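You operate a simulated robot arm through the tools that you are given. There is no shell and no other tool. Be economical: measure what you need, move in short steps, check, and stop when the job is done.

The job below is to be done with a simulated two-armed robot. You get a single attempt, and the scene is never put back.

Task
Wipe up the spill on the layout table top with the grey rag and put it back.

It is judged by the outcome, as a careful person would: the job done as asked, and still so three seconds after it is handed in. It fails if anything else is knocked over, pushed out of place, dropped, spilled or broken.

Robot
Two 6-joint arms with two-finger parallel grippers on one trunk, on a base that drives. Base frame: it is fixed to the floor where the robot stands at the start and does not move with it; the origin is under the middle of the robot, x ahead of it, y to its left, z up. Lengths are in m, angles in degrees, forces in N, time in s.
The left shoulder is at the start at [0.06, 0.141, 0.874], the right one opposite. With the tool pointing down near the work surface each hand reaches from about 0.3 to 0.7 m from the robot's upright axis, wherever it stands, measured 20 degrees to its own side. Places, roughly: grey rag [0.5, 0, 0.8]. Payload 3.43 kg a hand.
The TCP of each hand is the grasp point between the finger pads, 0.03 m short of the fingertips. In the tool frame z runs along the fingers and y along their closing line. Largest opening 0.094 m; finger width 0.028, thickness 0.01; the body of the gripper, 0.05 by 0.096 m, starts 0.055 m behind the TCP.
Orientation is that of the tool frame in the base frame, as a unit quaternion [w, x, y, z]. With the fingers straight down and closing along the base's y, the tool's x points along the base's -x, its y along +y and its z along -z.

Tools
- The arms move only by the tool apply_moves. It takes "left_series", "right_series" or both (then of equal length, played together; a hand with none holds still); each is a list of rows, each a list of 3 entries, a list of its own where there are three numbers: the shift along the tool's x, y, z in m, then the turn, a rotation vector about the tool's x, y, z in degrees, then the gripper command, from -1 (shut) to 1 (fully open), values between in proportion. In form: [[[dx, dy, dz], [rx, ry, rz], claw], ...]. A call has 1 to 8 rows; each row shifts and turns the commanded pose from where the row before left it, along the tool's axes as they then stand. A row lasts 0.2 s, in which the tool goes at most 0.05 m and 8.6 degrees; a call with a longer step from one row to the next is refused whole, and so is a gripper value outside its range. Where a pose cannot be reached the arm comes as near as it can. A force on the tool above 40 N (or 10 N above the force at the start of the call, whichever is more), or a blocked arm, ends the call early, and 0.2 s more pass. Each finger travels about 0.153 m/s and halts on what it meets, pressing with about 26 N; the grip force reading is that of the motor and also rises with nothing between the fingers. The clock runs only during rows and for 0.2 s after the last one: add rows that do not move to give the fingers time. The reply holds the time, the measured pose of the TCP, the force on the tool along the base axes, the opening and the grip force, in the units named above and with some noise, with the torque about the TCP (base axes, N m) and any sound that the robot's microphone picked up.
- Cameras (640 x 400 px; columns grow to the right, rows downward): "scene" is now at [0.1323, 0.0054, 1.4657]; the picture's right is [0.10, -1.00, 0.00], its down [-0.82, -0.08, -0.57] and it looks along [0.56, 0.06, -0.82] (base axes); focal length 259 px, centre (320, 200). "left" rides on the left gripper at [0.076, -0.014, -0.103] in its tool frame; the picture's right is [0.18, 0.98, 0.00], its down [-0.75, 0.14, -0.64] and it looks along [-0.63, 0.12, 0.77] (tool axes); focal length 243 px, centre (320, 200). "right" rides on the right gripper at [0.076, 0.014, -0.103] in its tool frame; the picture's right is [-0.18, 0.98, 0.00], its down [-0.75, -0.14, -0.64] and it looks along [-0.63, -0.12, 0.77] (tool axes); focal length 243 px, centre (320, 200). There is no depth. A picture from a camera that has moved, and an enlarged one, comes with that camera's place and axes in the base frame and with its lens.
- snapshot(camera): a new picture of that camera. The clock stands still meanwhile.
- slide_trunk(by): slides the trunk up (or, below 0, down) by that many m; the arms and the scene camera ride with it, the base frame stays. It gives what a move gives, with no picture.
- base_move(legs): drives the robot by 1 to 6 legs, each [ahead, left, turn to the left] in m, m and degrees, along the robot's own axes; the way and the turn of a leg run together, so that a leg with both is an arc; at most 1.5 m and 180 degrees a leg. The arms and the cameras ride along, it lands a little off, and it stops where it bumps. It gives what a move gives.
- pan_tilt(pan, tilt): turns the head with the scene camera to pan (to the left, within 86 degrees either way) and tilt (down, from -29 to 69), counted from straight ahead of the robot. It gives what a move gives.
- inspect(camera, box): a new picture of the part [left, top, right, bottom] of that camera's present view, enlarged. The clock stands still meanwhile.
- sign_off(): hands the job in; it is judged then, once.

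Work in short steps. Places have to be worked out from the pictures, the camera data and where the tool is seen: move nearer, look again, correct. Check each grasp and each placing, and mend what went wrong. You have 120 turns and 88 pictures in all, those below and enlarged ones among them. Open the grippers and draw the arms clear of the work before you hand the job in, unless the task says otherwise; then end with one line.

The tools are called after "Call:" as name(argument=value, ...) on one line, values as JSON. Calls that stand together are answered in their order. apply_moves: Moves the arms, as the interface text tells. Its arguments: {"type":"object","properties":{"left_series":{"type":"array"},"right_series":{"type":"array"}},"required":[]} The other tools are called the same way: slide_trunk (by) slides the trunk up or down; base_move (legs) drives the base; pan_tilt (pan, tilt) turns the head that bears the scene camera; snapshot (camera) takes a picture; inspect (camera, box) takes an enlarged picture of a part of a camera's view; sign_off () hands the job in.

At the start:

```text
clock: 0.0
left_position: [0.4687, 0.2746, 1.027]
left_orientation: [0.001, 0.0, 1.0, 0.0]
left_wrist_force: [0.1, 0.6, 0.6]
left_torque: [-0.03, -0.02, 0.0]
left_finger_gap: 0.0938
left_gripper_force: 0.0
right_position: [0.4488, -0.1317, 1.0472]
right_orientation: [0.0, 0.0, 1.0, 0.001]
right_wrist_force: [-0.1, 0.0, 0.3]
right_torque: [0.01, -0.01, 0.01]
right_finger_gap: 0.0939
right_gripper_force: 0.1
trunk travel left (down, up): [-0.45, 0.14]
robot x, y, heading: [-0.0015, -0.0038, -0.3]
head pan, tilt: [5.7, 55.6]
```

scene: 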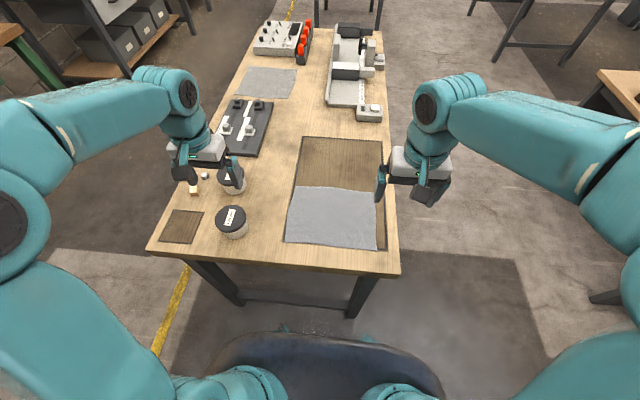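
right: 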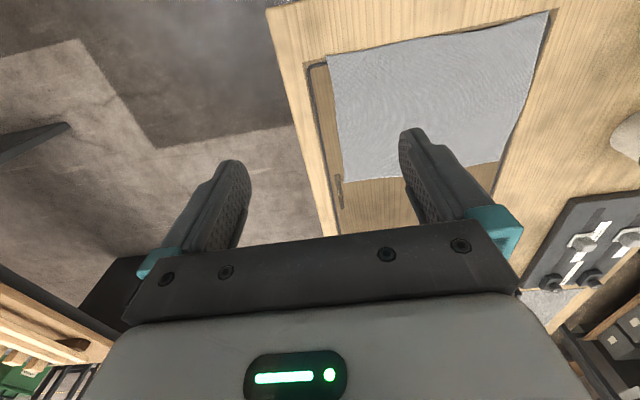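
left: 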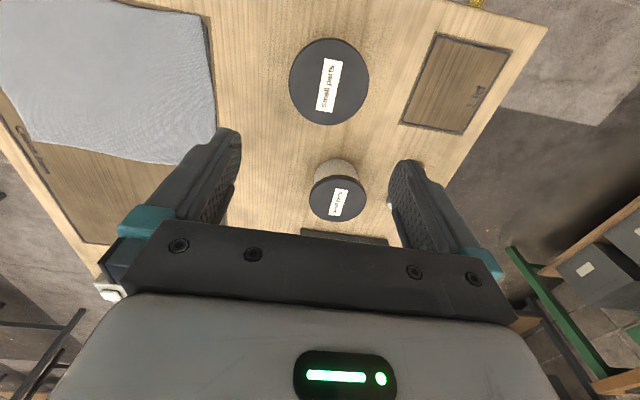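

I'll look closer at the table from the scene camera to find the spill and the rag's home place.

Call:
inspect(camera="scene", box=[270, 120, 410, 270])

Call:
inspect(camera="scene", box=[200, 10, 400, 135])

Call:
inspect(camera="scene", box=[140, 80, 300, 280])

```text
2.67 times, centred on (340, 195) of scene
camera zoom: at [0.1323, 0.0054, 1.4657], right [0.1, -1.0, 0.0], down [-0.82, -0.08, -0.57], along [0.56, 0.06, -0.82], focal length 690 px, centre (267, 213)
```

zoom: 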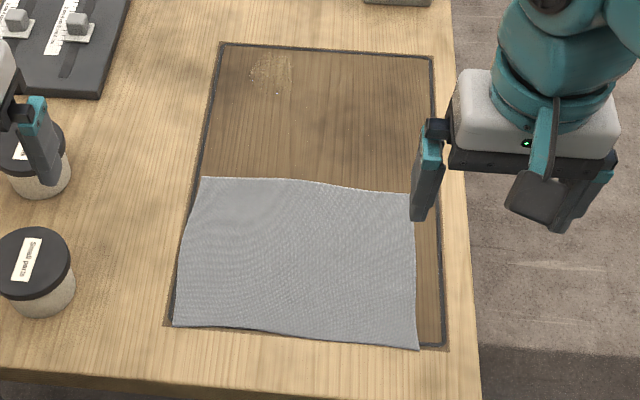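

```text
3.20 times, centred on (300, 72) of scene
camera zoom: at [0.1323, 0.0054, 1.4657], right [0.1, -1.0, 0.0], down [-0.82, -0.08, -0.57], along [0.56, 0.06, -0.82], focal length 828 px, centre (384, 608)
```

zoom: 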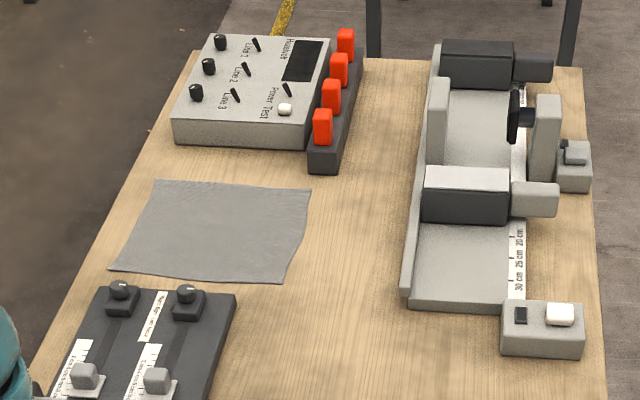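

```text
2.00 times, centred on (220, 180) of scene
camera zoom: at [0.1323, 0.0054, 1.4657], right [0.1, -1.0, 0.0], down [-0.82, -0.08, -0.57], along [0.56, 0.06, -0.82], focal length 518 px, centre (520, 240)
```

zoom: 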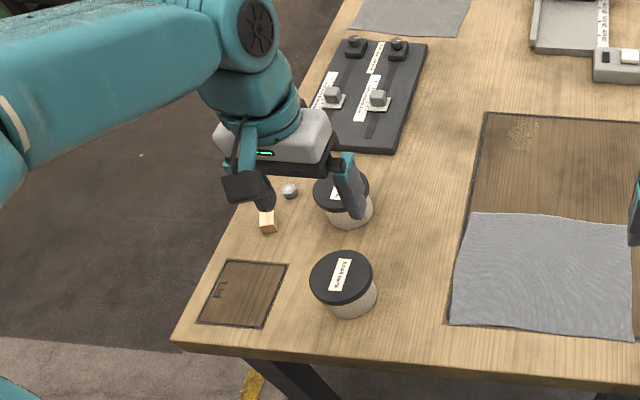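

The rag is the near cloth (~[0.53,0.01]) and lies on an outlined brown area; a pale speck lies near its far-left corner. Looking nearer at the labels and the stain.

Call:
inspect(camera="scene", box=[300, 130, 360, 168])

Call:
inspect(camera="left", box=[0, 90, 130, 250])

Call:
inspect(camera="right", box=[300, 0, 560, 230])

Call:
inspect(camera="left", box=[0, 0, 250, 240])

```text
10.53 times, centred on (330, 149) of scene
camera zoom: at [0.1323, 0.0054, 1.4657], right [0.1, -1.0, 0.0], down [-0.82, -0.08, -0.57], along [0.56, 0.06, -0.82], focal length 2724 px, centre (215, 737)
```

zoom: 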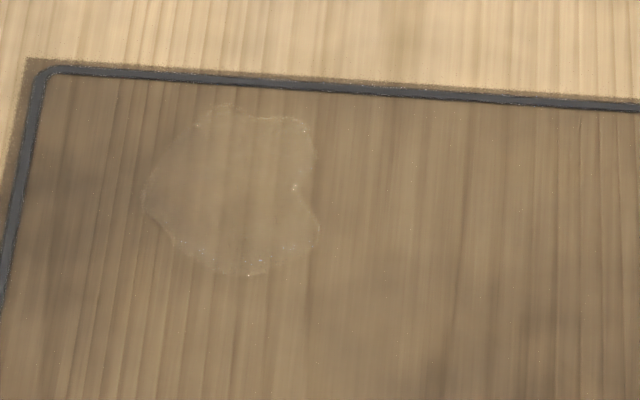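

```text
2.50 times, centred on (65, 170) of left
camera zoom: at [0.3928, 0.2616, 1.1278], right [-0.18, 0.98, 0.0], down [0.75, 0.14, 0.64], along [0.63, 0.12, -0.77], focal length 606 px, centre (958, 275)
```

zoom: 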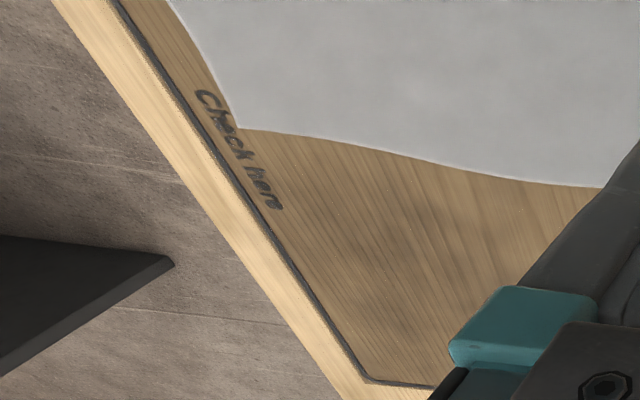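

```text
1.74 times, centred on (430, 115) of right
camera zoom: at [0.372, -0.1184, 1.1504], right [0.18, 0.98, 0.0], down [0.75, -0.14, 0.64], along [0.63, -0.12, -0.77], focal length 422 px, centre (129, 348)
```

zoom: 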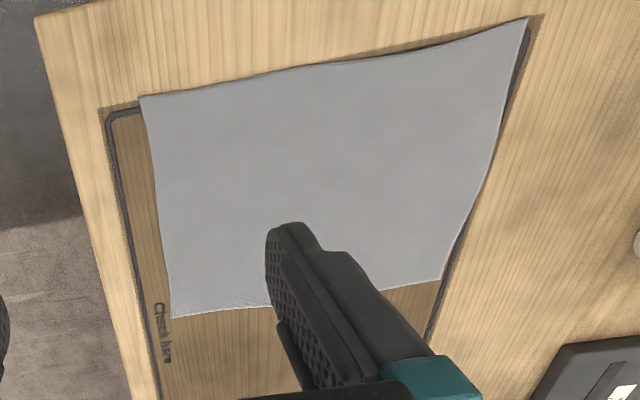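

```text
1.67 times, centred on (125, 120) of left
camera zoom: at [0.3928, 0.2616, 1.1278], right [-0.18, 0.98, 0.0], down [0.75, 0.14, 0.64], along [0.63, 0.12, -0.77], focal length 404 px, centre (645, 333)
```

zoom: 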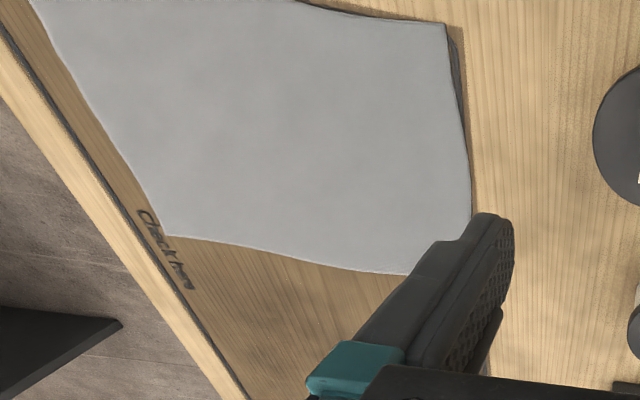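

The spill is a faint wet patch near [0.84, 0.07]; the rag spans about x 0.44–0.645, y −0.125–0.135. I'll need to drive forward some; first look down to check the clearance between the base and the table.

Call:
pan_tilt(pan=0, tilt=69)

Call:
snapshot(camera="scene")

```text
clock: 0.8
left_position: [0.4685, 0.2748, 1.0258]
left_orientation: [0.0, 0.0, 1.0, 0.0]
left_wrist_force: [-0.3, -0.6, -0.6]
left_torque: [0.02, 0.04, -0.01]
left_finger_gap: 0.094
left_gripper_force: 0.0
right_position: [0.4478, -0.1336, 1.0491]
right_orientation: [0.0, 0.0, 1.0, 0.0]
right_wrist_force: [-1.1, -0.2, -0.5]
right_torque: [0.01, 0.0, 0.03]
right_finger_gap: 0.094
right_gripper_force: 0.0
trunk travel left (down, up): [-0.45, 0.14]
robot x, y, heading: [0.0036, 0.0049, -0.1]
head pan, tilt: [0.0, 68.8]
```

```text
77 pictures are left
camera scene: at [0.1163, -0.0017, 1.4511], right [0.0, -1.0, 0.0], down [-0.93, 0.0, -0.36], along [0.36, 0.0, -0.93], focal length 259 px, centre (320, 200)
```

scene: 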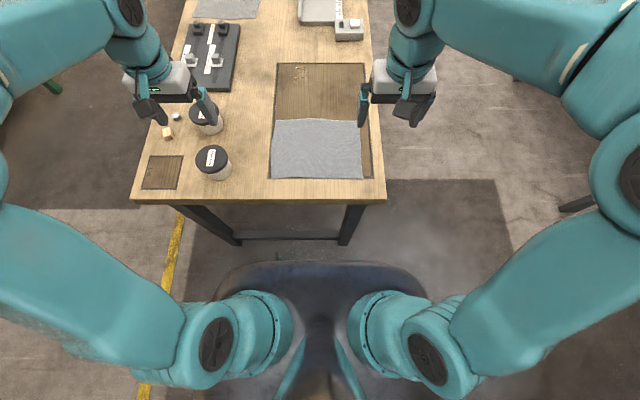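

Base front seems near x≈0.28 and the table's front legs near 0.42, so there's about 0.1 m to gain. Drive ahead 0.09 with the hands high, and look again.

Call:
base_move(legs=[[0.09, 0, 0]])

Call:
snapshot(camera="scene")

```text
clock: 2.6
left_position: [0.5581, 0.2735, 1.0272]
left_orientation: [0.001, 0.0, 1.0, 0.001]
left_wrist_force: [-0.4, -0.9, 1.0]
left_torque: [0.02, -0.02, 0.0]
left_finger_gap: 0.0941
left_gripper_force: 0.0
right_position: [0.5366, -0.1338, 1.0483]
right_orientation: [0.001, 0.0, 1.0, 0.001]
right_wrist_force: [-0.5, -0.5, -0.1]
right_torque: [-0.03, -0.01, 0.04]
right_finger_gap: 0.0942
right_gripper_force: 0.1
trunk travel left (down, up): [-0.45, 0.14]
robot x, y, heading: [0.0912, -0.0022, 0.1]
head pan, tilt: [0.0, 68.8]
```

```text
76 pictures are left
camera scene: at [0.2082, -0.0035, 1.4511], right [0.0, -1.0, 0.0], down [-0.93, 0.0, -0.36], along [0.36, 0.0, -0.93], focal length 259 px, centre (320, 200)
```

scene: 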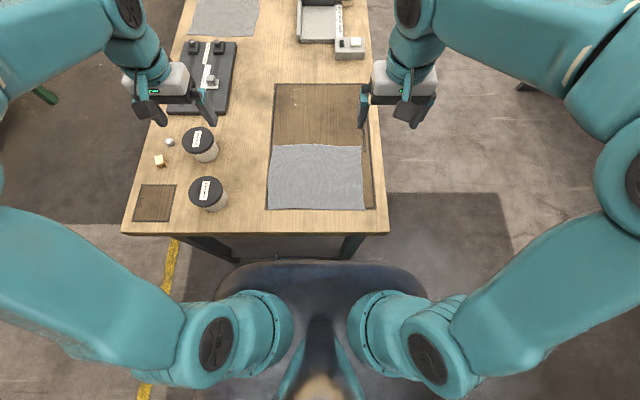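

The table hasn't moved. Bring both hands above the rag's far edge, at about z 0.90 and half open, to see it with the wrist cameras.

Call:
apply_moves(left_series=[[[-0.0103, -0.0313, 0.0212], [0, 0, 0], 0.2], [[-0.0103, -0.0313, 0.0212], [0, 0, 0], 0.2], [[-0.0103, -0.0313, 0.0212], [0, 0, 0], 0.2], [[-0.0103, -0.0313, 0.0212], [0, 0, 0], 0.2], [[-0.0103, -0.0313, 0.0212], [0, 0, 0], 0.2], [[-0.0103, -0.0313, 0.0212], [0, 0, 0], 0.2]], right_series=[[[-0.0139, 0.0098, 0.0247], [0, 0, 0], 0.2], [[-0.0139, 0.0098, 0.0247], [0, 0, 0], 0.2], [[-0.0139, 0.0098, 0.0247], [0, 0, 0], 0.2], [[-0.0139, 0.0098, 0.0247], [0, 0, 0], 0.2], [[-0.0139, 0.0098, 0.0247], [0, 0, 0], 0.2], [[-0.0139, 0.0098, 0.0247], [0, 0, 0], 0.2]])

Call:
snapshot(camera="left")

Call:
snapshot(camera="scene")

```text
clock: 4.0
left_position: [0.6218, 0.0855, 0.8971]
left_orientation: [0.0, 0.0, 1.0, 0.001]
left_wrist_force: [-0.1, -0.9, 0.6]
left_torque: [0.0, 0.03, 0.0]
left_finger_gap: 0.0565
left_gripper_force: 0.2
right_position: [0.6244, -0.0743, 0.8987]
right_orientation: [0.0, 0.0, 1.0, 0.001]
right_wrist_force: [0.4, -0.3, 0.0]
right_torque: [0.01, 0.03, 0.01]
right_finger_gap: 0.0565
right_gripper_force: 0.1
trunk travel left (down, up): [-0.45, 0.14]
robot x, y, heading: [0.0923, 0.0024, 0.1]
head pan, tilt: [0.0, 68.8]
```

```text
75 pictures are left
camera left: at [0.5461, 0.072, 0.9992], right [-0.18, 0.98, 0.0], down [0.75, 0.14, 0.64], along [0.63, 0.12, -0.77], focal length 243 px, centre (320, 200)
```

left: 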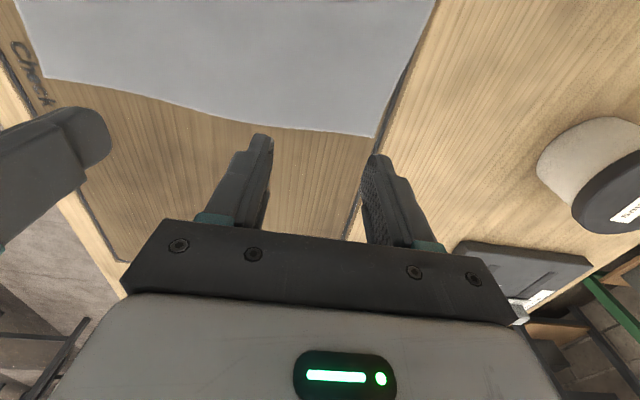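

```text
74 pictures are left
camera scene: at [0.2116, -0.0028, 1.4508], right [0.0, -1.0, 0.0], down [-0.93, 0.0, -0.36], along [0.36, 0.0, -0.93], focal length 259 px, centre (320, 200)
```

scene: 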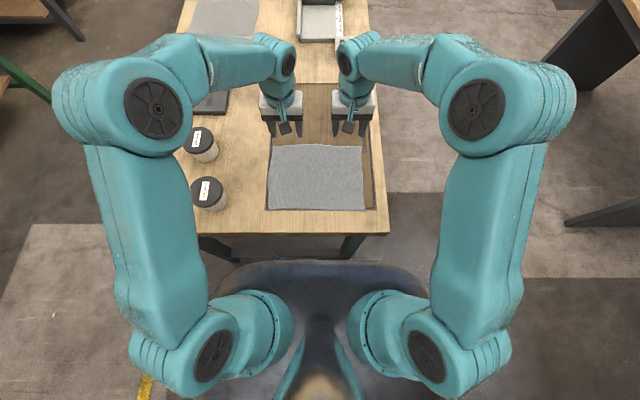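

The front edge is at x≈0.645, left corner ≈(0.64, 0.14); the hands are ~2 cm inside the edge. Lower quickly to z 0.835, then slowly until contact is felt.

Call:
apply_moves(left_series=[[[0, 0, 0.03], [0, 0, 0], 0.2], [[0, 0, 0.03], [0, 0, 0], 0.2], [[0, 0, 0.005], [0, 0, 0], 0.2], [[0, 0, 0.005], [0, 0, 0], 0.2]], right_series=[[[0, 0, 0.03], [0, 0, 0], 0.2], [[0, 0, 0.03], [0, 0, 0], 0.2], [[0, 0, 0.005], [0, 0, 0], 0.2], [[0, 0, 0.005], [0, 0, 0], 0.2]])

Call:
snapshot(camera="left")

```text
clock: 5.0
left_position: [0.6194, 0.0874, 0.8318]
left_orientation: [0.004, 0.0, 1.0, -0.001]
left_wrist_force: [1.9, -1.5, 13.0]
left_torque: [0.22, -0.01, -0.06]
left_finger_gap: 0.0563
left_gripper_force: 0.1
right_position: [0.6202, -0.0724, 0.8321]
right_orientation: [0.002, 0.0, 1.0, 0.001]
right_wrist_force: [1.8, -0.6, 8.5]
right_torque: [-0.16, -0.02, 0.03]
right_finger_gap: 0.0565
right_gripper_force: 0.2
trunk travel left (down, up): [-0.45, 0.14]
robot x, y, heading: [0.0917, 0.002, 0.1]
head pan, tilt: [0.0, 68.8]
```

```text
73 pictures are left
camera left: at [0.543, 0.0734, 0.9325], right [-0.18, 0.98, 0.0], down [0.75, 0.14, 0.65], along [0.64, 0.12, -0.76], focal length 243 px, centre (320, 200)
```

left: 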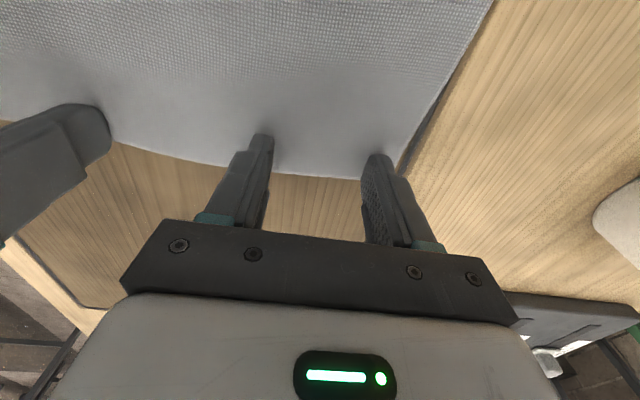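

Contact at tip z≈0.80 (so the table top is 0.80, spill ≈(0.807, 0.068), rag home x 0.433–0.631, y −0.12–0.132). Now close both grippers while pressing lightly, to pinch a fold.

Call:
apply_moves(left_series=[[[0, 0, 0], [0, 0, 0], -0.3], [[0, 0, 0], [0, 0, 0], -0.7], [[0, 0, 0], [0, 0, 0], -1], [[0, 0, 0], [0, 0, 0], -1]], right_series=[[[0, 0, 0.002], [0, 0, 0], -0.3], [[0, 0, 0], [0, 0, 0], -0.7], [[0, 0, 0], [0, 0, 0], -1], [[0, 0, 0], [0, 0, 0], -1]])

Call:
snapshot(camera="left")

Call:
snapshot(camera="right")

```text
clock: 6.0
left_position: [0.617, 0.0871, 0.8318]
left_orientation: [0.003, -0.001, 1.0, -0.001]
left_wrist_force: [0.9, -4.6, 14.5]
left_torque: [-0.06, 0.02, 0.03]
left_finger_gap: 0.0022
left_gripper_force: 25.9
right_position: [0.6199, -0.0731, 0.8312]
right_orientation: [0.005, 0.0, 1.0, 0.002]
right_wrist_force: [3.0, 6.9, 39.1]
right_torque: [0.08, 0.17, -0.02]
right_finger_gap: 0.0027
right_gripper_force: 26.4
trunk travel left (down, up): [-0.45, 0.14]
robot x, y, heading: [0.0956, 0.0017, -0.0]
head pan, tilt: [0.0, 68.8]
```

```text
72 pictures are left
camera left: at [0.5415, 0.0735, 0.9325], right [-0.18, 0.98, 0.0], down [0.75, 0.14, 0.65], along [0.64, 0.12, -0.76], focal length 243 px, centre (320, 200)
```

left: 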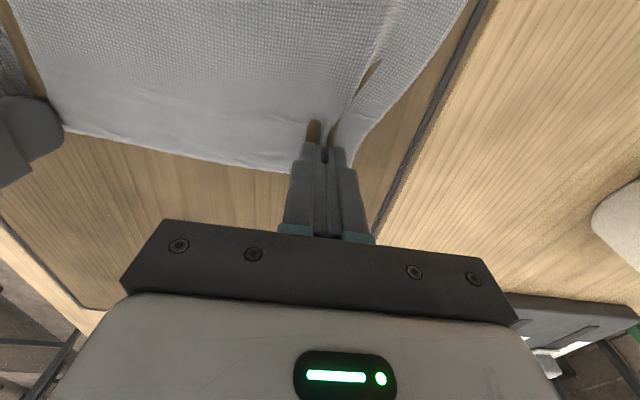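

```text
71 pictures are left
camera right: at [0.5425, -0.0588, 0.9335], right [0.18, 0.98, 0.0], down [0.75, -0.14, 0.65], along [0.64, -0.12, -0.76], focal length 243 px, centre (320, 200)
```

right: 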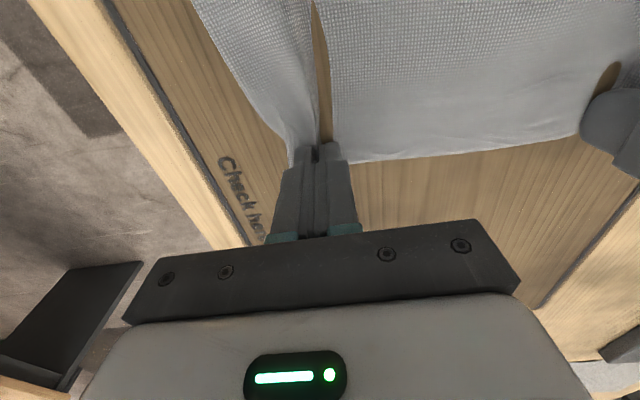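

Both pinched, with gaps of 2–3 mm, as a cloth fold would give. Lift 3 cm to verify the hold.

Call:
apply_moves(left_series=[[[0, 0, -0.015], [0, 0, 0], -1], [[0, 0, -0.015], [0, 0, 0], -1]], right_series=[[[0, 0, -0.015], [0, 0, 0], -1], [[0, 0, -0.015], [0, 0, 0], -1]])

Call:
snapshot(camera="left")

Call:
snapshot(camera="scene")

```text
clock: 6.6
left_position: [0.6196, 0.0865, 0.8585]
left_orientation: [0.001, 0.001, 1.0, 0.0]
left_wrist_force: [-0.2, -8.2, -0.5]
left_torque: [-0.25, 0.01, 0.04]
left_finger_gap: 0.0022
left_gripper_force: 25.8
right_position: [0.6188, -0.0737, 0.8569]
right_orientation: [-0.001, -0.001, 1.0, -0.001]
right_wrist_force: [-0.2, 8.8, -0.3]
right_torque: [0.24, -0.02, -0.02]
right_finger_gap: 0.0025
right_gripper_force: 25.8
trunk travel left (down, up): [-0.45, 0.14]
robot x, y, heading: [0.092, 0.0014, -0.1]
head pan, tilt: [0.0, 68.8]
```

```text
70 pictures are left
camera left: at [0.5427, 0.0735, 0.9603], right [-0.18, 0.98, 0.0], down [0.75, 0.14, 0.64], along [0.63, 0.12, -0.77], focal length 243 px, centre (320, 200)
```

left: 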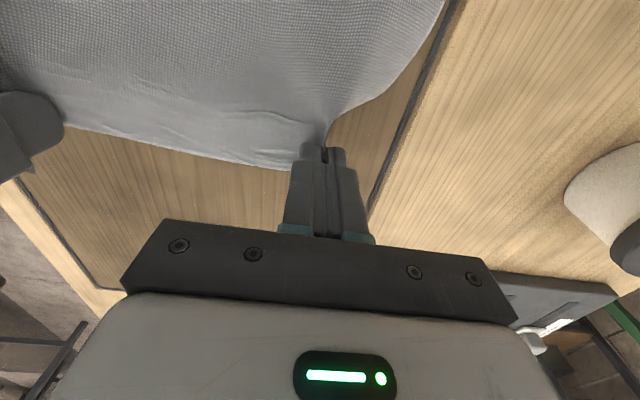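

```text
69 pictures are left
camera scene: at [0.2077, -0.0015, 1.4508], right [0.0, -1.0, 0.0], down [-0.93, 0.0, -0.36], along [0.36, 0.0, -0.93], focal length 259 px, centre (320, 200)
```

scene: 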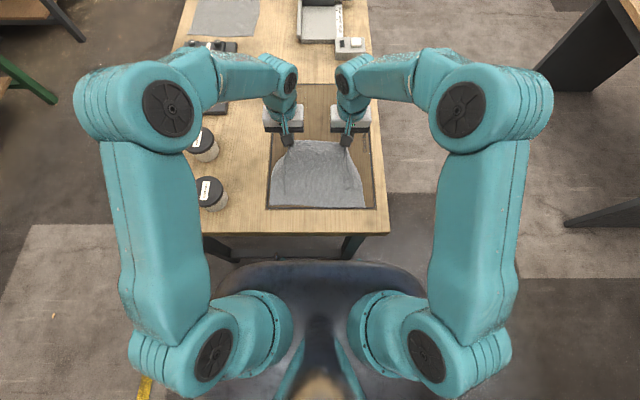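

The cloth is held by both hands, slightly taut (8 N). Tilt the hands forward 24° for reach, shift them ~2–3 cm left toward the spill's y and a centimetre closer together.

Call:
apply_moves(left_series=[[[0, 0.006, 0], [0, -8, 0], -1], [[0, 0.006, 0], [0, -8, 0], -1], [[0, 0.006, 0], [0, -8, 0], -1]], right_series=[[[0, 0.01, 0], [0, -8, 0], -1], [[0, 0.01, 0], [0, -8, 0], -1], [[0, 0.01, 0], [0, -8, 0], -1]])

```text
clock: 7.4
left_position: [0.6162, 0.1064, 0.8617]
left_orientation: [0.211, 0.0, 0.978, -0.001]
left_wrist_force: [-0.8, 0.9, 0.0]
left_torque: [0.03, -0.02, -0.02]
left_finger_gap: 0.0024
left_gripper_force: 25.8
right_position: [0.6181, -0.0432, 0.8582]
right_orientation: [0.209, 0.0, 0.978, 0.0]
right_wrist_force: [-0.9, 0.4, -0.2]
right_torque: [-0.04, 0.01, 0.02]
right_finger_gap: 0.0024
right_gripper_force: 25.6
trunk travel left (down, up): [-0.45, 0.14]
robot x, y, heading: [0.0936, -0.003, -0.0]
head pan, tilt: [0.0, 68.8]
```

Tension is gone. Now lower to z≈0.842 and drag the cloth forward about 0.2 m toward the spill.

Call:
apply_moves(left_series=[[[-0.0191, 0, 0.0184], [0, 0, 0], -1], [[-0.0191, 0, 0.0184], [0, 0, 0], -1], [[-0.0228, 0, 0.0102], [0, 0, 0], -1], [[-0.0228, 0, 0.0102], [0, 0, 0], -1], [[-0.0228, 0, 0.0102], [0, 0, 0], -1], [[-0.0228, 0, 0.0102], [0, 0, 0], -1], [[-0.0228, 0, 0.0102], [0, 0, 0], -1]], right_series=[[[-0.0191, 0, 0.0184], [0, 0, 0], -1], [[-0.0191, 0, 0.0184], [0, 0, 0], -1], [[-0.0228, 0, 0.0102], [0, 0, 0], -1], [[-0.0228, 0, 0.0102], [0, 0, 0], -1], [[-0.0228, 0, 0.0102], [0, 0, 0], -1], [[-0.0228, 0, 0.0102], [0, 0, 0], -1], [[-0.0228, 0, 0.0102], [0, 0, 0], -1]])

Call:
pan_tilt(pan=0, tilt=50)

Call:
snapshot(camera="scene")

Call:
snapshot(camera="left")

```text
clock: 9.0
left_position: [0.7951, 0.1063, 0.8396]
left_orientation: [0.208, 0.001, 0.978, 0.0]
left_wrist_force: [0.2, 0.5, -0.1]
left_torque: [0.05, 0.0, -0.03]
left_finger_gap: 0.0023
left_gripper_force: 26.3
right_position: [0.7958, -0.0438, 0.8378]
right_orientation: [0.207, 0.0, 0.978, 0.0]
right_wrist_force: [1.0, 1.1, -1.4]
right_torque: [0.0, 0.01, -0.01]
right_finger_gap: 0.0022
right_gripper_force: 25.9
trunk travel left (down, up): [-0.45, 0.14]
robot x, y, heading: [0.0895, -0.0004, -0.1]
head pan, tilt: [0.0, 68.8]
```

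```text
clock: 9.8
left_position: [0.7938, 0.1055, 0.8414]
left_orientation: [0.208, 0.0, 0.978, 0.0]
left_wrist_force: [0.5, -1.1, 0.6]
left_torque: [0.0, 0.02, 0.01]
left_finger_gap: 0.0023
left_gripper_force: 25.6
right_position: [0.7953, -0.0449, 0.8385]
right_orientation: [0.207, 0.0, 0.978, 0.0]
right_wrist_force: [0.1, -0.6, -0.2]
right_torque: [-0.02, -0.01, -0.02]
right_finger_gap: 0.0024
right_gripper_force: 26.4
trunk travel left (down, up): [-0.45, 0.14]
robot x, y, heading: [0.094, -0.0001, -0.3]
head pan, tilt: [0.0, 50.0]
```

```text
68 pictures are left
camera scene: at [0.2311, -0.0019, 1.4728], right [0.0, -1.0, 0.0], down [-0.77, 0.0, -0.64], along [0.64, 0.0, -0.77], focal length 259 px, centre (320, 200)
```

scene: 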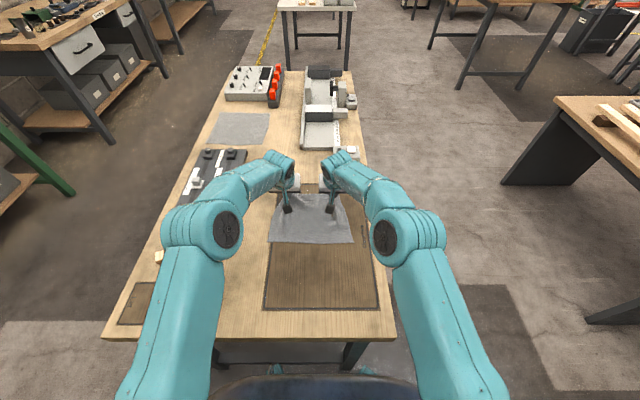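

```text
67 pictures are left
camera left: at [0.6831, 0.0914, 0.9028], right [-0.17, 0.98, -0.08], down [0.43, 0.14, 0.89], along [0.89, 0.12, -0.44], focal length 243 px, centre (320, 200)
```

left: 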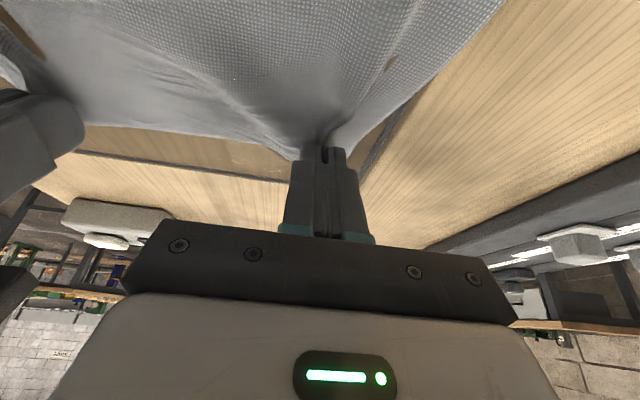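

The cloth is trailing flat and its front is at the spill. Drag on another 8 cm so that the body of the cloth passes over it.

Call:
apply_moves(left_series=[[[-0.0183, 0, 0.0081], [0, 0, 0], -1], [[-0.0183, 0, 0.0081], [0, 0, 0], -1], [[-0.0183, 0, 0.0081], [0, 0, 0], -1], [[-0.0183, 0, 0.0081], [0, 0, 0], -1], [[0, 0, 0], [0, 0, 0], -1]], right_series=[[[-0.0183, 0, 0.0081], [0, 0, 0], -1], [[-0.0183, 0, 0.0081], [0, 0, 0], -1], [[-0.0183, 0, 0.0081], [0, 0, 0], -1], [[-0.0183, 0, 0.0081], [0, 0, 0], -1], [[0, 0, 0], [0, 0, 0], -1]])

Call:
inspect(camera="scene", box=[240, 130, 400, 290])

```text
clock: 11.0
left_position: [0.833, 0.1047, 0.8412]
left_orientation: [0.208, 0.0, 0.978, 0.0]
left_wrist_force: [-0.6, 0.0, -0.1]
left_torque: [0.01, 0.01, -0.02]
left_finger_gap: 0.0025
left_gripper_force: 26.3
left hand out of reach, approached as far as the arm can: row 3, 4
right_position: [0.8215, -0.0437, 0.839]
right_orientation: [0.208, -0.001, 0.978, 0.001]
right_wrist_force: [0.2, 0.8, 0.3]
right_torque: [-0.01, -0.01, -0.01]
right_finger_gap: 0.0023
right_gripper_force: 26.5
right hand out of reach, approached as far as the arm can: row 2, 3, 4
trunk travel left (down, up): [-0.45, 0.14]
robot x, y, heading: [0.0911, -0.0003, -0.1]
head pan, tilt: [0.0, 50.0]
```

```text
2.50 times, centred on (320, 210) of scene
camera zoom: at [0.2301, -0.0012, 1.473], right [0.0, -1.0, 0.0], down [-0.77, 0.0, -0.64], along [0.64, 0.0, -0.77], focal length 647 px, centre (320, 175)
```

zoom: 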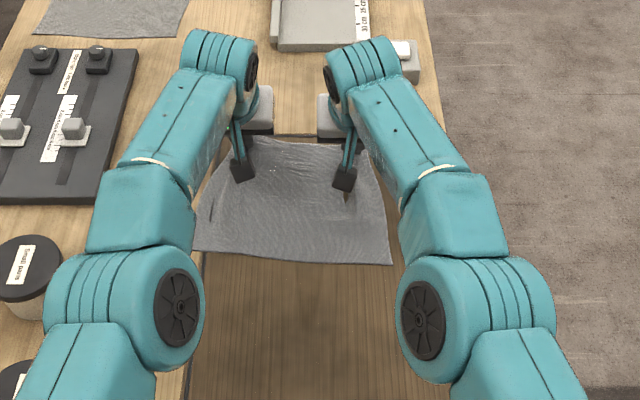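

The hands stopped at their reach (x≈0.83), and the spill stretches to x≈0.855. Tilt both hands another 24° forward to gain reach and complete the push.

Call:
apply_moves(left_series=[[[0, 0, 0], [0, -8, 0], -1], [[0, 0, 0], [0, -8, 0], -1], [[0, 0, 0], [0, -8, 0], -1], [[0, 0, 0], [0, 0, 0], -1]], right_series=[[[0, 0, 0], [0, -8, 0], -1], [[0, 0, 0], [0, -8, 0], -1], [[0, 0, 0], [0, -8, 0], -1], [[0, 0, 0], [0, 0, 0], -1]])

Call:
inspect(camera="scene", box=[240, 130, 400, 290])

```text
clock: 12.0
left_position: [0.8339, 0.1032, 0.8411]
left_orientation: [0.406, 0.0, 0.914, 0.0]
left_wrist_force: [-0.1, 0.4, 0.0]
left_torque: [0.0, 0.01, -0.01]
left_finger_gap: 0.0022
left_gripper_force: 25.9
right_position: [0.8217, -0.0448, 0.8389]
right_orientation: [0.407, 0.001, 0.914, 0.001]
right_wrist_force: [0.1, 0.3, 0.4]
right_torque: [-0.04, 0.0, -0.01]
right_finger_gap: 0.0023
right_gripper_force: 25.6
trunk travel left (down, up): [-0.45, 0.14]
robot x, y, heading: [0.0929, -0.0012, 0.3]
head pan, tilt: [0.0, 50.0]
```

```text
2.50 times, centred on (320, 210) of scene
camera zoom: at [0.2321, -0.0021, 1.4728], right [0.0, -1.0, 0.0], down [-0.77, 0.0, -0.64], along [0.64, 0.0, -0.77], focal length 647 px, centre (320, 175)
```

zoom: 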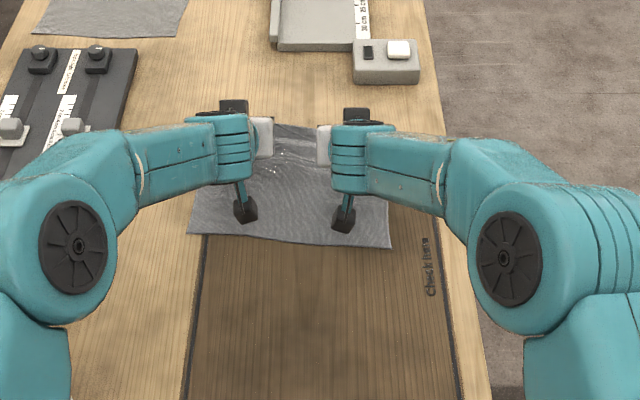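

The cloth now reaches beyond the spill (x≈0.68–0.88), and there are speckles on it. A closer look.

Call:
inspect(camera="scene", box=[280, 155, 345, 200])

Call:
snapshot(camera="left")

```text
8.89 times, centred on (312, 178) of scene
camera zoom: at [0.2321, -0.0021, 1.4728], right [0.0, -1.0, 0.0], down [-0.77, 0.0, -0.64], along [0.64, 0.0, -0.77], focal length 2301 px, centre (387, 400)
```

zoom: 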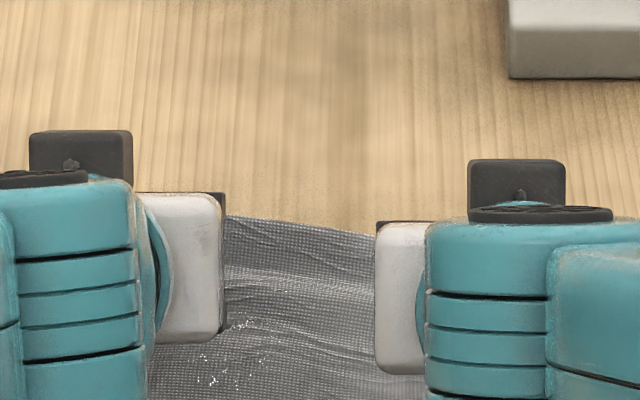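

```text
63 pictures are left
camera left: at [0.7073, 0.0902, 0.8516], right [-0.12, 0.98, -0.14], down [0.03, 0.14, 0.99], along [0.99, 0.12, -0.04], focal length 243 px, centre (320, 200)
```

left: 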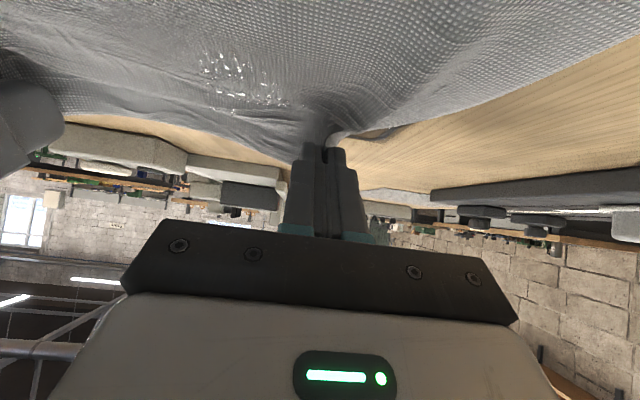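

The spill seems to be soaking into the cloth. Lower the hands for light pressure and see the force before scrubbing.

Call:
apply_moves(left_series=[[[0.003, 0, 0.0027], [0, 0, 0], -1], [[0.003, 0, 0.0027], [0, 0, 0], -1], [[0, 0, 0], [0, 0, 0], -1]], right_series=[[[0.003, 0, 0.0027], [0, 0, 0], -1], [[0.003, 0, 0.0027], [0, 0, 0], -1], [[0, 0, 0], [0, 0, 0], -1]])

```text
clock: 12.8
left_position: [0.8337, 0.1052, 0.8339]
left_orientation: [0.407, 0.0, 0.913, 0.0]
left_wrist_force: [0.2, -0.3, 2.1]
left_torque: [0.02, 0.0, 0.0]
left_finger_gap: 0.0022
left_gripper_force: 25.8
right_position: [0.821, -0.0446, 0.8328]
right_orientation: [0.408, 0.0, 0.913, 0.0]
right_wrist_force: [-0.5, -0.1, 4.5]
right_torque: [-0.01, 0.03, -0.01]
right_finger_gap: 0.0021
right_gripper_force: 25.6
trunk travel left (down, up): [-0.45, 0.14]
robot x, y, heading: [0.0899, -0.002, 0.3]
head pan, tilt: [0.0, 50.0]
```

Light contact (2–4 N). Scrub: sweep sideways across the spill, forward 3 cm, sweep back.

Call:
apply_moves(left_series=[[[0.001, -0.02, 0.001], [0, 0, 0], -1], [[0, -0.02, 0], [0, 0, 0], -1], [[0, -0.02, 0], [0, 0, 0], -1], [[-0.02, 0, 0.0223], [0, 0, 0], -1], [[0, 0.02, 0], [0, 0, 0], -1], [[0, 0.02, 0], [0, 0, 0], -1], [[0, 0.02, 0], [0, 0, 0], -1], [[0, 0, 0], [0, 0, 0], -1]], right_series=[[[0, -0.02, 0], [0, 0, 0], -1], [[0, -0.02, 0], [0, 0, 0], -1], [[0, -0.02, 0], [0, 0, 0], -1], [[-0.02, 0, 0.0223], [0, 0, 0], -1], [[0, 0.02, 0], [0, 0, 0], -1], [[0, 0.02, 0], [0, 0, 0], -1], [[0, 0.02, 0], [0, 0, 0], -1], [[0, 0, 0], [0, 0, 0], -1]])

Call:
inspect(camera="scene", box=[240, 130, 400, 290])

```text
clock: 14.6
left_position: [0.8641, 0.1041, 0.8321]
left_orientation: [0.407, 0.0, 0.913, 0.0]
left_wrist_force: [-0.7, -0.3, 1.7]
left_torque: [-0.02, 0.02, -0.02]
left_finger_gap: 0.0024
left_gripper_force: 25.8
right_position: [0.8507, -0.0438, 0.8324]
right_orientation: [0.408, 0.0, 0.913, 0.001]
right_wrist_force: [-0.5, -0.2, 4.1]
right_torque: [-0.04, -0.09, 0.03]
right_finger_gap: 0.0023
right_gripper_force: 26.0
trunk travel left (down, up): [-0.45, 0.14]
robot x, y, heading: [0.0904, -0.0, -0.0]
head pan, tilt: [0.0, 50.0]
```

```text
2.50 times, centred on (320, 210) of scene
camera zoom: at [0.2292, -0.0025, 1.4731], right [0.0, -1.0, 0.0], down [-0.77, 0.0, -0.64], along [0.64, 0.0, -0.77], focal length 647 px, centre (320, 175)
```

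zoom: 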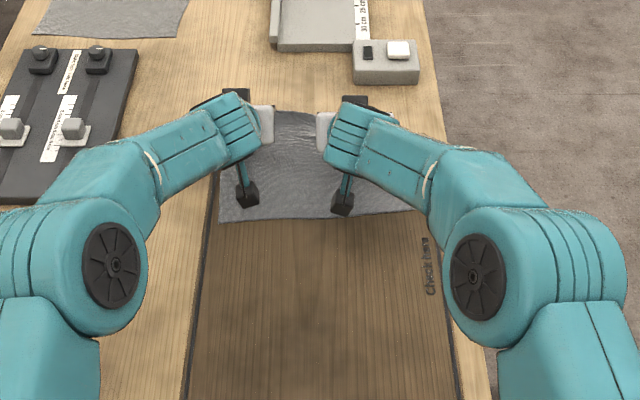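

Now wipe backward: shift so that the left fingers run over the middle of the spill (y≈0.065), and draw both hands back 10 cm with light contact.

Call:
apply_moves(left_series=[[[0, -0.02, 0], [0, 0, 0], -1], [[0, -0.02, 0], [0, 0, 0], -1], [[0.0167, 0, -0.0186], [0, 0, 0], -1], [[0.0167, 0, -0.0186], [0, 0, 0], -1], [[0.0167, 0, -0.0186], [0, 0, 0], -1], [[0.0167, 0, -0.0186], [0, 0, 0], -1], [[0, 0, 0], [0, 0, 0], -1]], right_series=[[[0, -0.02, 0], [0, 0, 0], -1], [[0, -0.02, 0], [0, 0, 0], -1], [[0.0167, 0, -0.0186], [0, 0, 0], -1], [[0.0167, 0, -0.0186], [0, 0, 0], -1], [[0.0167, 0, -0.0186], [0, 0, 0], -1], [[0.0167, 0, -0.0186], [0, 0, 0], -1], [[0, 0, 0], [0, 0, 0], -1]])

Call:
inspect(camera="scene", box=[240, 130, 400, 290])

Call:
snapshot(camera="left")

```text
clock: 16.2
left_position: [0.7621, 0.0648, 0.8329]
left_orientation: [0.408, 0.0, 0.913, 0.0]
left_wrist_force: [0.2, -0.8, 0.3]
left_torque: [0.0, 0.01, 0.0]
left_finger_gap: 0.0021
left_gripper_force: 25.9
right_position: [0.7503, -0.0841, 0.8326]
right_orientation: [0.407, 0.001, 0.913, 0.0]
right_wrist_force: [1.5, -0.2, 4.5]
right_torque: [-0.03, -0.1, -0.01]
right_finger_gap: 0.0027
right_gripper_force: 26.0
trunk travel left (down, up): [-0.45, 0.14]
robot x, y, heading: [0.0896, 0.0012, -0.1]
head pan, tilt: [0.0, 50.0]
```

```text
2.50 times, centred on (320, 210) of scene
camera zoom: at [0.2292, -0.0019, 1.4731], right [0.0, -1.0, 0.0], down [-0.77, 0.0, -0.64], along [0.64, 0.0, -0.77], focal length 647 px, centre (320, 175)
```

zoom: 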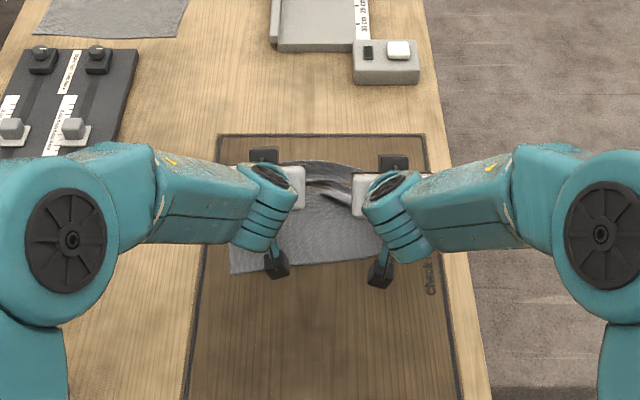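

```text
60 pictures are left
camera left: at [0.6352, 0.0506, 0.8435], right [-0.12, 0.98, -0.14], down [0.02, 0.14, 0.99], along [0.99, 0.12, -0.04], focal length 243 px, centre (320, 200)
```

left: 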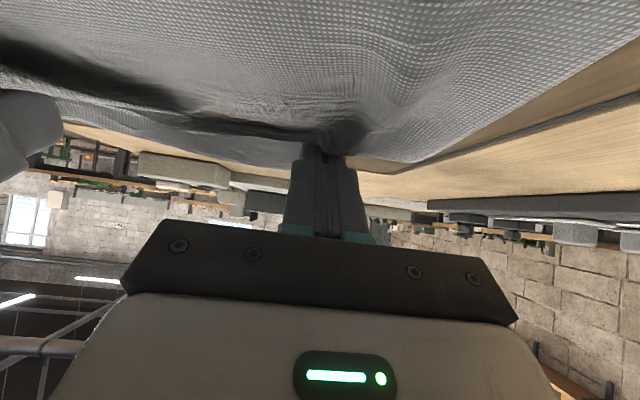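

The far side seems clean so far. Now lift the cloth straight up 0.2 m, and then bring the hands upright, so the table can be checked.

Call:
apply_moves(left_series=[[[-0.0335, 0, -0.0302], [0, 0, 0], -1], [[-0.0335, 0, -0.0302], [0, 0, 0], -1], [[-0.0335, 0, -0.0302], [0, 0, 0], -1], [[-0.0335, 0, -0.0302], [0, 0, 0], -1], [[-0.0335, 0, -0.0302], [0, 0, 0], -1]], right_series=[[[-0.0335, 0, -0.0302], [0, 0, 0], -1], [[-0.0335, 0, -0.0302], [0, 0, 0], -1], [[-0.0335, 0, -0.0302], [0, 0, 0], -1], [[-0.0335, 0, -0.0302], [0, 0, 0], -1], [[-0.0335, 0, -0.0302], [0, 0, 0], -1]])

Call:
apply_moves(left_series=[[[0, 0, 0], [0, 8, 0], -1], [[0, 0, 0], [0, 8, 0], -1], [[0, 0, 0], [0, 8, 0], -1], [[0, 0, 0], [0, 8, 0], -1], [[0, 0, 0], [0, 8, 0], -1], [[0, 0, 0], [0, 8, 0], -1]], right_series=[[[0, 0, 0], [0, 8, 0], -1], [[0, 0, 0], [0, 8, 0], -1], [[0, 0, 0], [0, 8, 0], -1], [[0, 0, 0], [0, 8, 0], -1], [[0, 0, 0], [0, 8, 0], -1], [[0, 0, 0], [0, 8, 0], -1]])

Call:
snapshot(camera="scene")

Call:
snapshot(camera="left")

```text
clock: 17.4
left_position: [0.763, 0.0642, 1.0584]
left_orientation: [0.408, 0.001, 0.913, -0.001]
left_wrist_force: [-0.5, -0.1, -0.4]
left_torque: [0.0, -0.01, 0.0]
left_finger_gap: 0.0023
left_gripper_force: 25.6
right_position: [0.7506, -0.0837, 1.0594]
right_orientation: [0.406, 0.0, 0.914, 0.0]
right_wrist_force: [-1.4, 0.4, 0.3]
right_torque: [0.01, -0.01, -0.02]
right_finger_gap: 0.0021
right_gripper_force: 25.6
trunk travel left (down, up): [-0.45, 0.14]
robot x, y, heading: [0.0902, -0.0004, 0.1]
head pan, tilt: [0.0, 50.0]
```

```text
clock: 18.8
left_position: [0.7034, 0.0707, 1.0316]
left_orientation: [-0.002, 0.001, 1.0, 0.0]
left_wrist_force: [1.4, -7.5, -0.6]
left_torque: [-0.25, 0.05, 0.01]
left_finger_gap: 0.0027
left_gripper_force: 25.8
left hand out of reach, approached as far as the arm can: row 4, 5, 6
right_position: [0.7055, -0.087, 1.0371]
right_orientation: [-0.004, 0.0, 1.0, 0.002]
right_wrist_force: [1.0, 7.3, -0.2]
right_torque: [0.23, 0.05, -0.04]
right_finger_gap: 0.0024
right_gripper_force: 25.7
right hand out of reach, approached as far as the arm can: row 5, 6
trunk travel left (down, up): [-0.45, 0.14]
robot x, y, heading: [0.0926, 0.0041, 0.2]
head pan, tilt: [0.0, 50.0]
```

```text
59 pictures are left
camera scene: at [0.2351, -0.0018, 1.4724], right [0.0, -1.0, 0.0], down [-0.77, 0.0, -0.64], along [0.64, 0.0, -0.77], focal length 259 px, centre (320, 200)
```

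scene: 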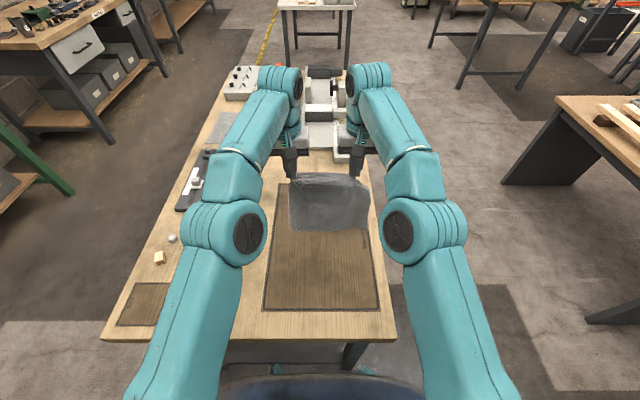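

```text
58 pictures are left
camera left: at [0.6289, 0.0585, 1.1338], right [-0.18, 0.98, 0.0], down [0.76, 0.14, 0.64], along [0.63, 0.11, -0.77], focal length 243 px, centre (320, 200)
```

left: 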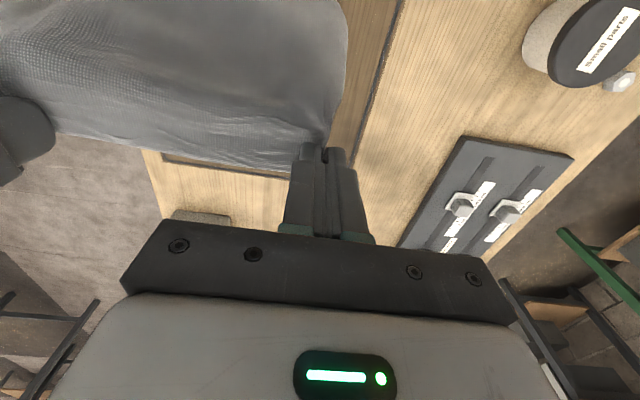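

The rag hangs freely from both hands, slightly taut. Carry it back 12 cm (relaxing the hands ~1 cm together, shifting to home y), then view the table where the spill was.

Call:
apply_moves(left_series=[[[0.02, 0.0028, -0.008], [0, 0, 0], -1], [[0.03, 0.0028, -0.008], [0, 0, 0], -1], [[0.03, 0.0028, -0.008], [0, 0, 0], -1], [[0.03, 0.0028, 0], [0, 0, 0], -1], [[0.02, 0.0028, 0], [0, 0, 0], -1], [[0, 0, 0], [0, 0, 0], -1]], right_series=[[[0.02, 0.0044, -0.007], [0, 0, 0], -1], [[0.03, 0.0044, -0.007], [0, 0, 0], -1], [[0.03, 0.0044, -0.007], [0, 0, 0], -1], [[0.03, 0.0044, 0], [0, 0, 0], -1], [[0.02, 0.0044, 0], [0, 0, 0], -1], [[0, 0, 0], [0, 0, 0], -1]])

Call:
snapshot(camera="scene")

Call:
snapshot(camera="left")

```text
clock: 20.2
left_position: [0.572, 0.0871, 1.0573]
left_orientation: [0.0, 0.001, 1.0, 0.0]
left_wrist_force: [0.3, -1.1, 0.1]
left_torque: [0.01, 0.01, 0.0]
left_finger_gap: 0.0024
left_gripper_force: 26.4
right_position: [0.5733, -0.0674, 1.0599]
right_orientation: [0.0, 0.0, 1.0, 0.001]
right_wrist_force: [1.0, -0.2, -1.1]
right_torque: [0.0, 0.03, 0.02]
right_finger_gap: 0.0023
right_gripper_force: 26.3
trunk travel left (down, up): [-0.45, 0.14]
robot x, y, heading: [0.0963, 0.0036, 0.3]
head pan, tilt: [0.0, 50.0]
```

```text
57 pictures are left
camera scene: at [0.2319, -0.0019, 1.4728], right [0.0, -1.0, 0.0], down [-0.77, 0.0, -0.64], along [0.64, 0.0, -0.77], focal length 259 px, centre (320, 200)
```

scene: 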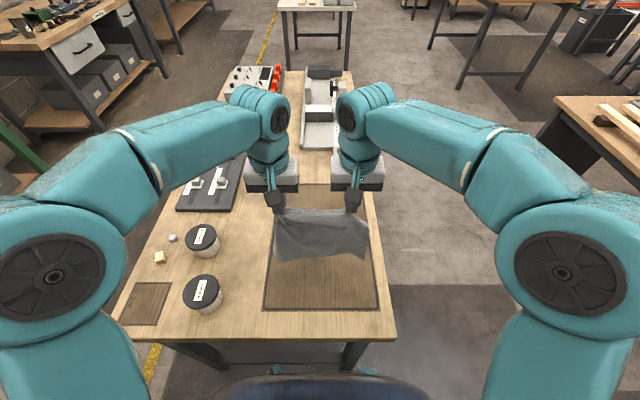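

```text
56 pictures are left
camera left: at [0.4959, 0.0732, 1.1591], right [-0.18, 0.98, 0.0], down [0.75, 0.14, 0.64], along [0.63, 0.12, -0.77], focal length 243 px, centre (320, 200)
```

left: 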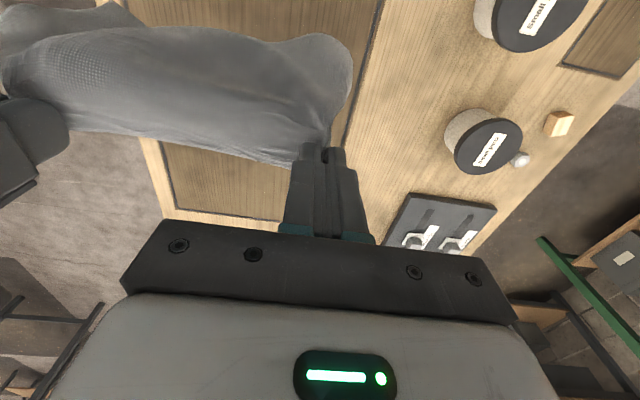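

Zoom into where the spill was, in both views.

Call:
inspect(camera="left", box=[155, 130, 315, 240])

Call:
inspect(camera="scene", box=[285, 165, 350, 215])

Call:
inspect(camera="right", box=[280, 60, 500, 240])

```text
3.64 times, centred on (235, 185) of left
camera zoom: at [0.4959, 0.0732, 1.1591], right [-0.18, 0.98, 0.0], down [0.75, 0.14, 0.64], along [0.63, 0.12, -0.77], focal length 882 px, centre (629, 254)
```

zoom: 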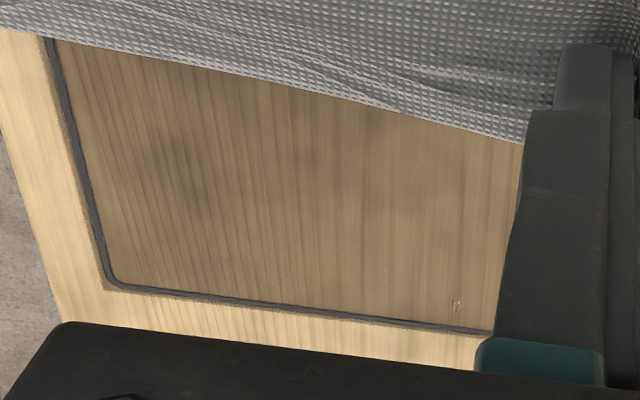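

```text
8.00 times, centred on (318, 190) of scene
camera zoom: at [0.2319, -0.0019, 1.4728], right [0.0, -1.0, 0.0], down [-0.77, 0.0, -0.64], along [0.64, 0.0, -0.77], focal length 2070 px, centre (340, 280)
```

zoom: 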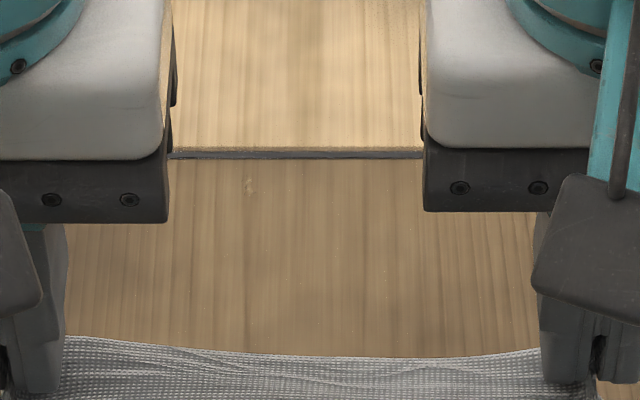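

```text
2.22 times, centred on (390, 150) of right
camera zoom: at [0.4965, -0.0532, 1.163], right [0.18, 0.98, 0.0], down [0.75, -0.14, 0.64], along [0.63, -0.12, -0.77], focal length 539 px, centre (164, 311)
```

zoom: 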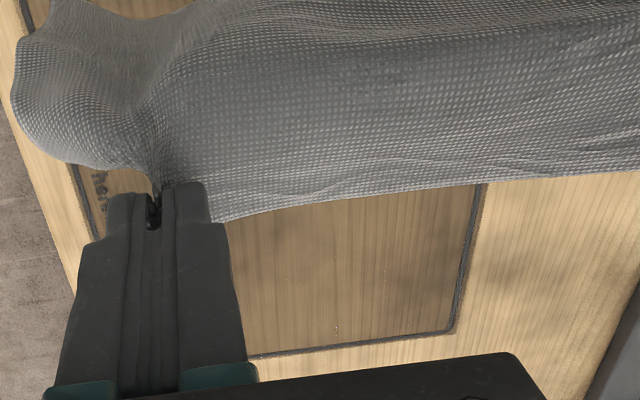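

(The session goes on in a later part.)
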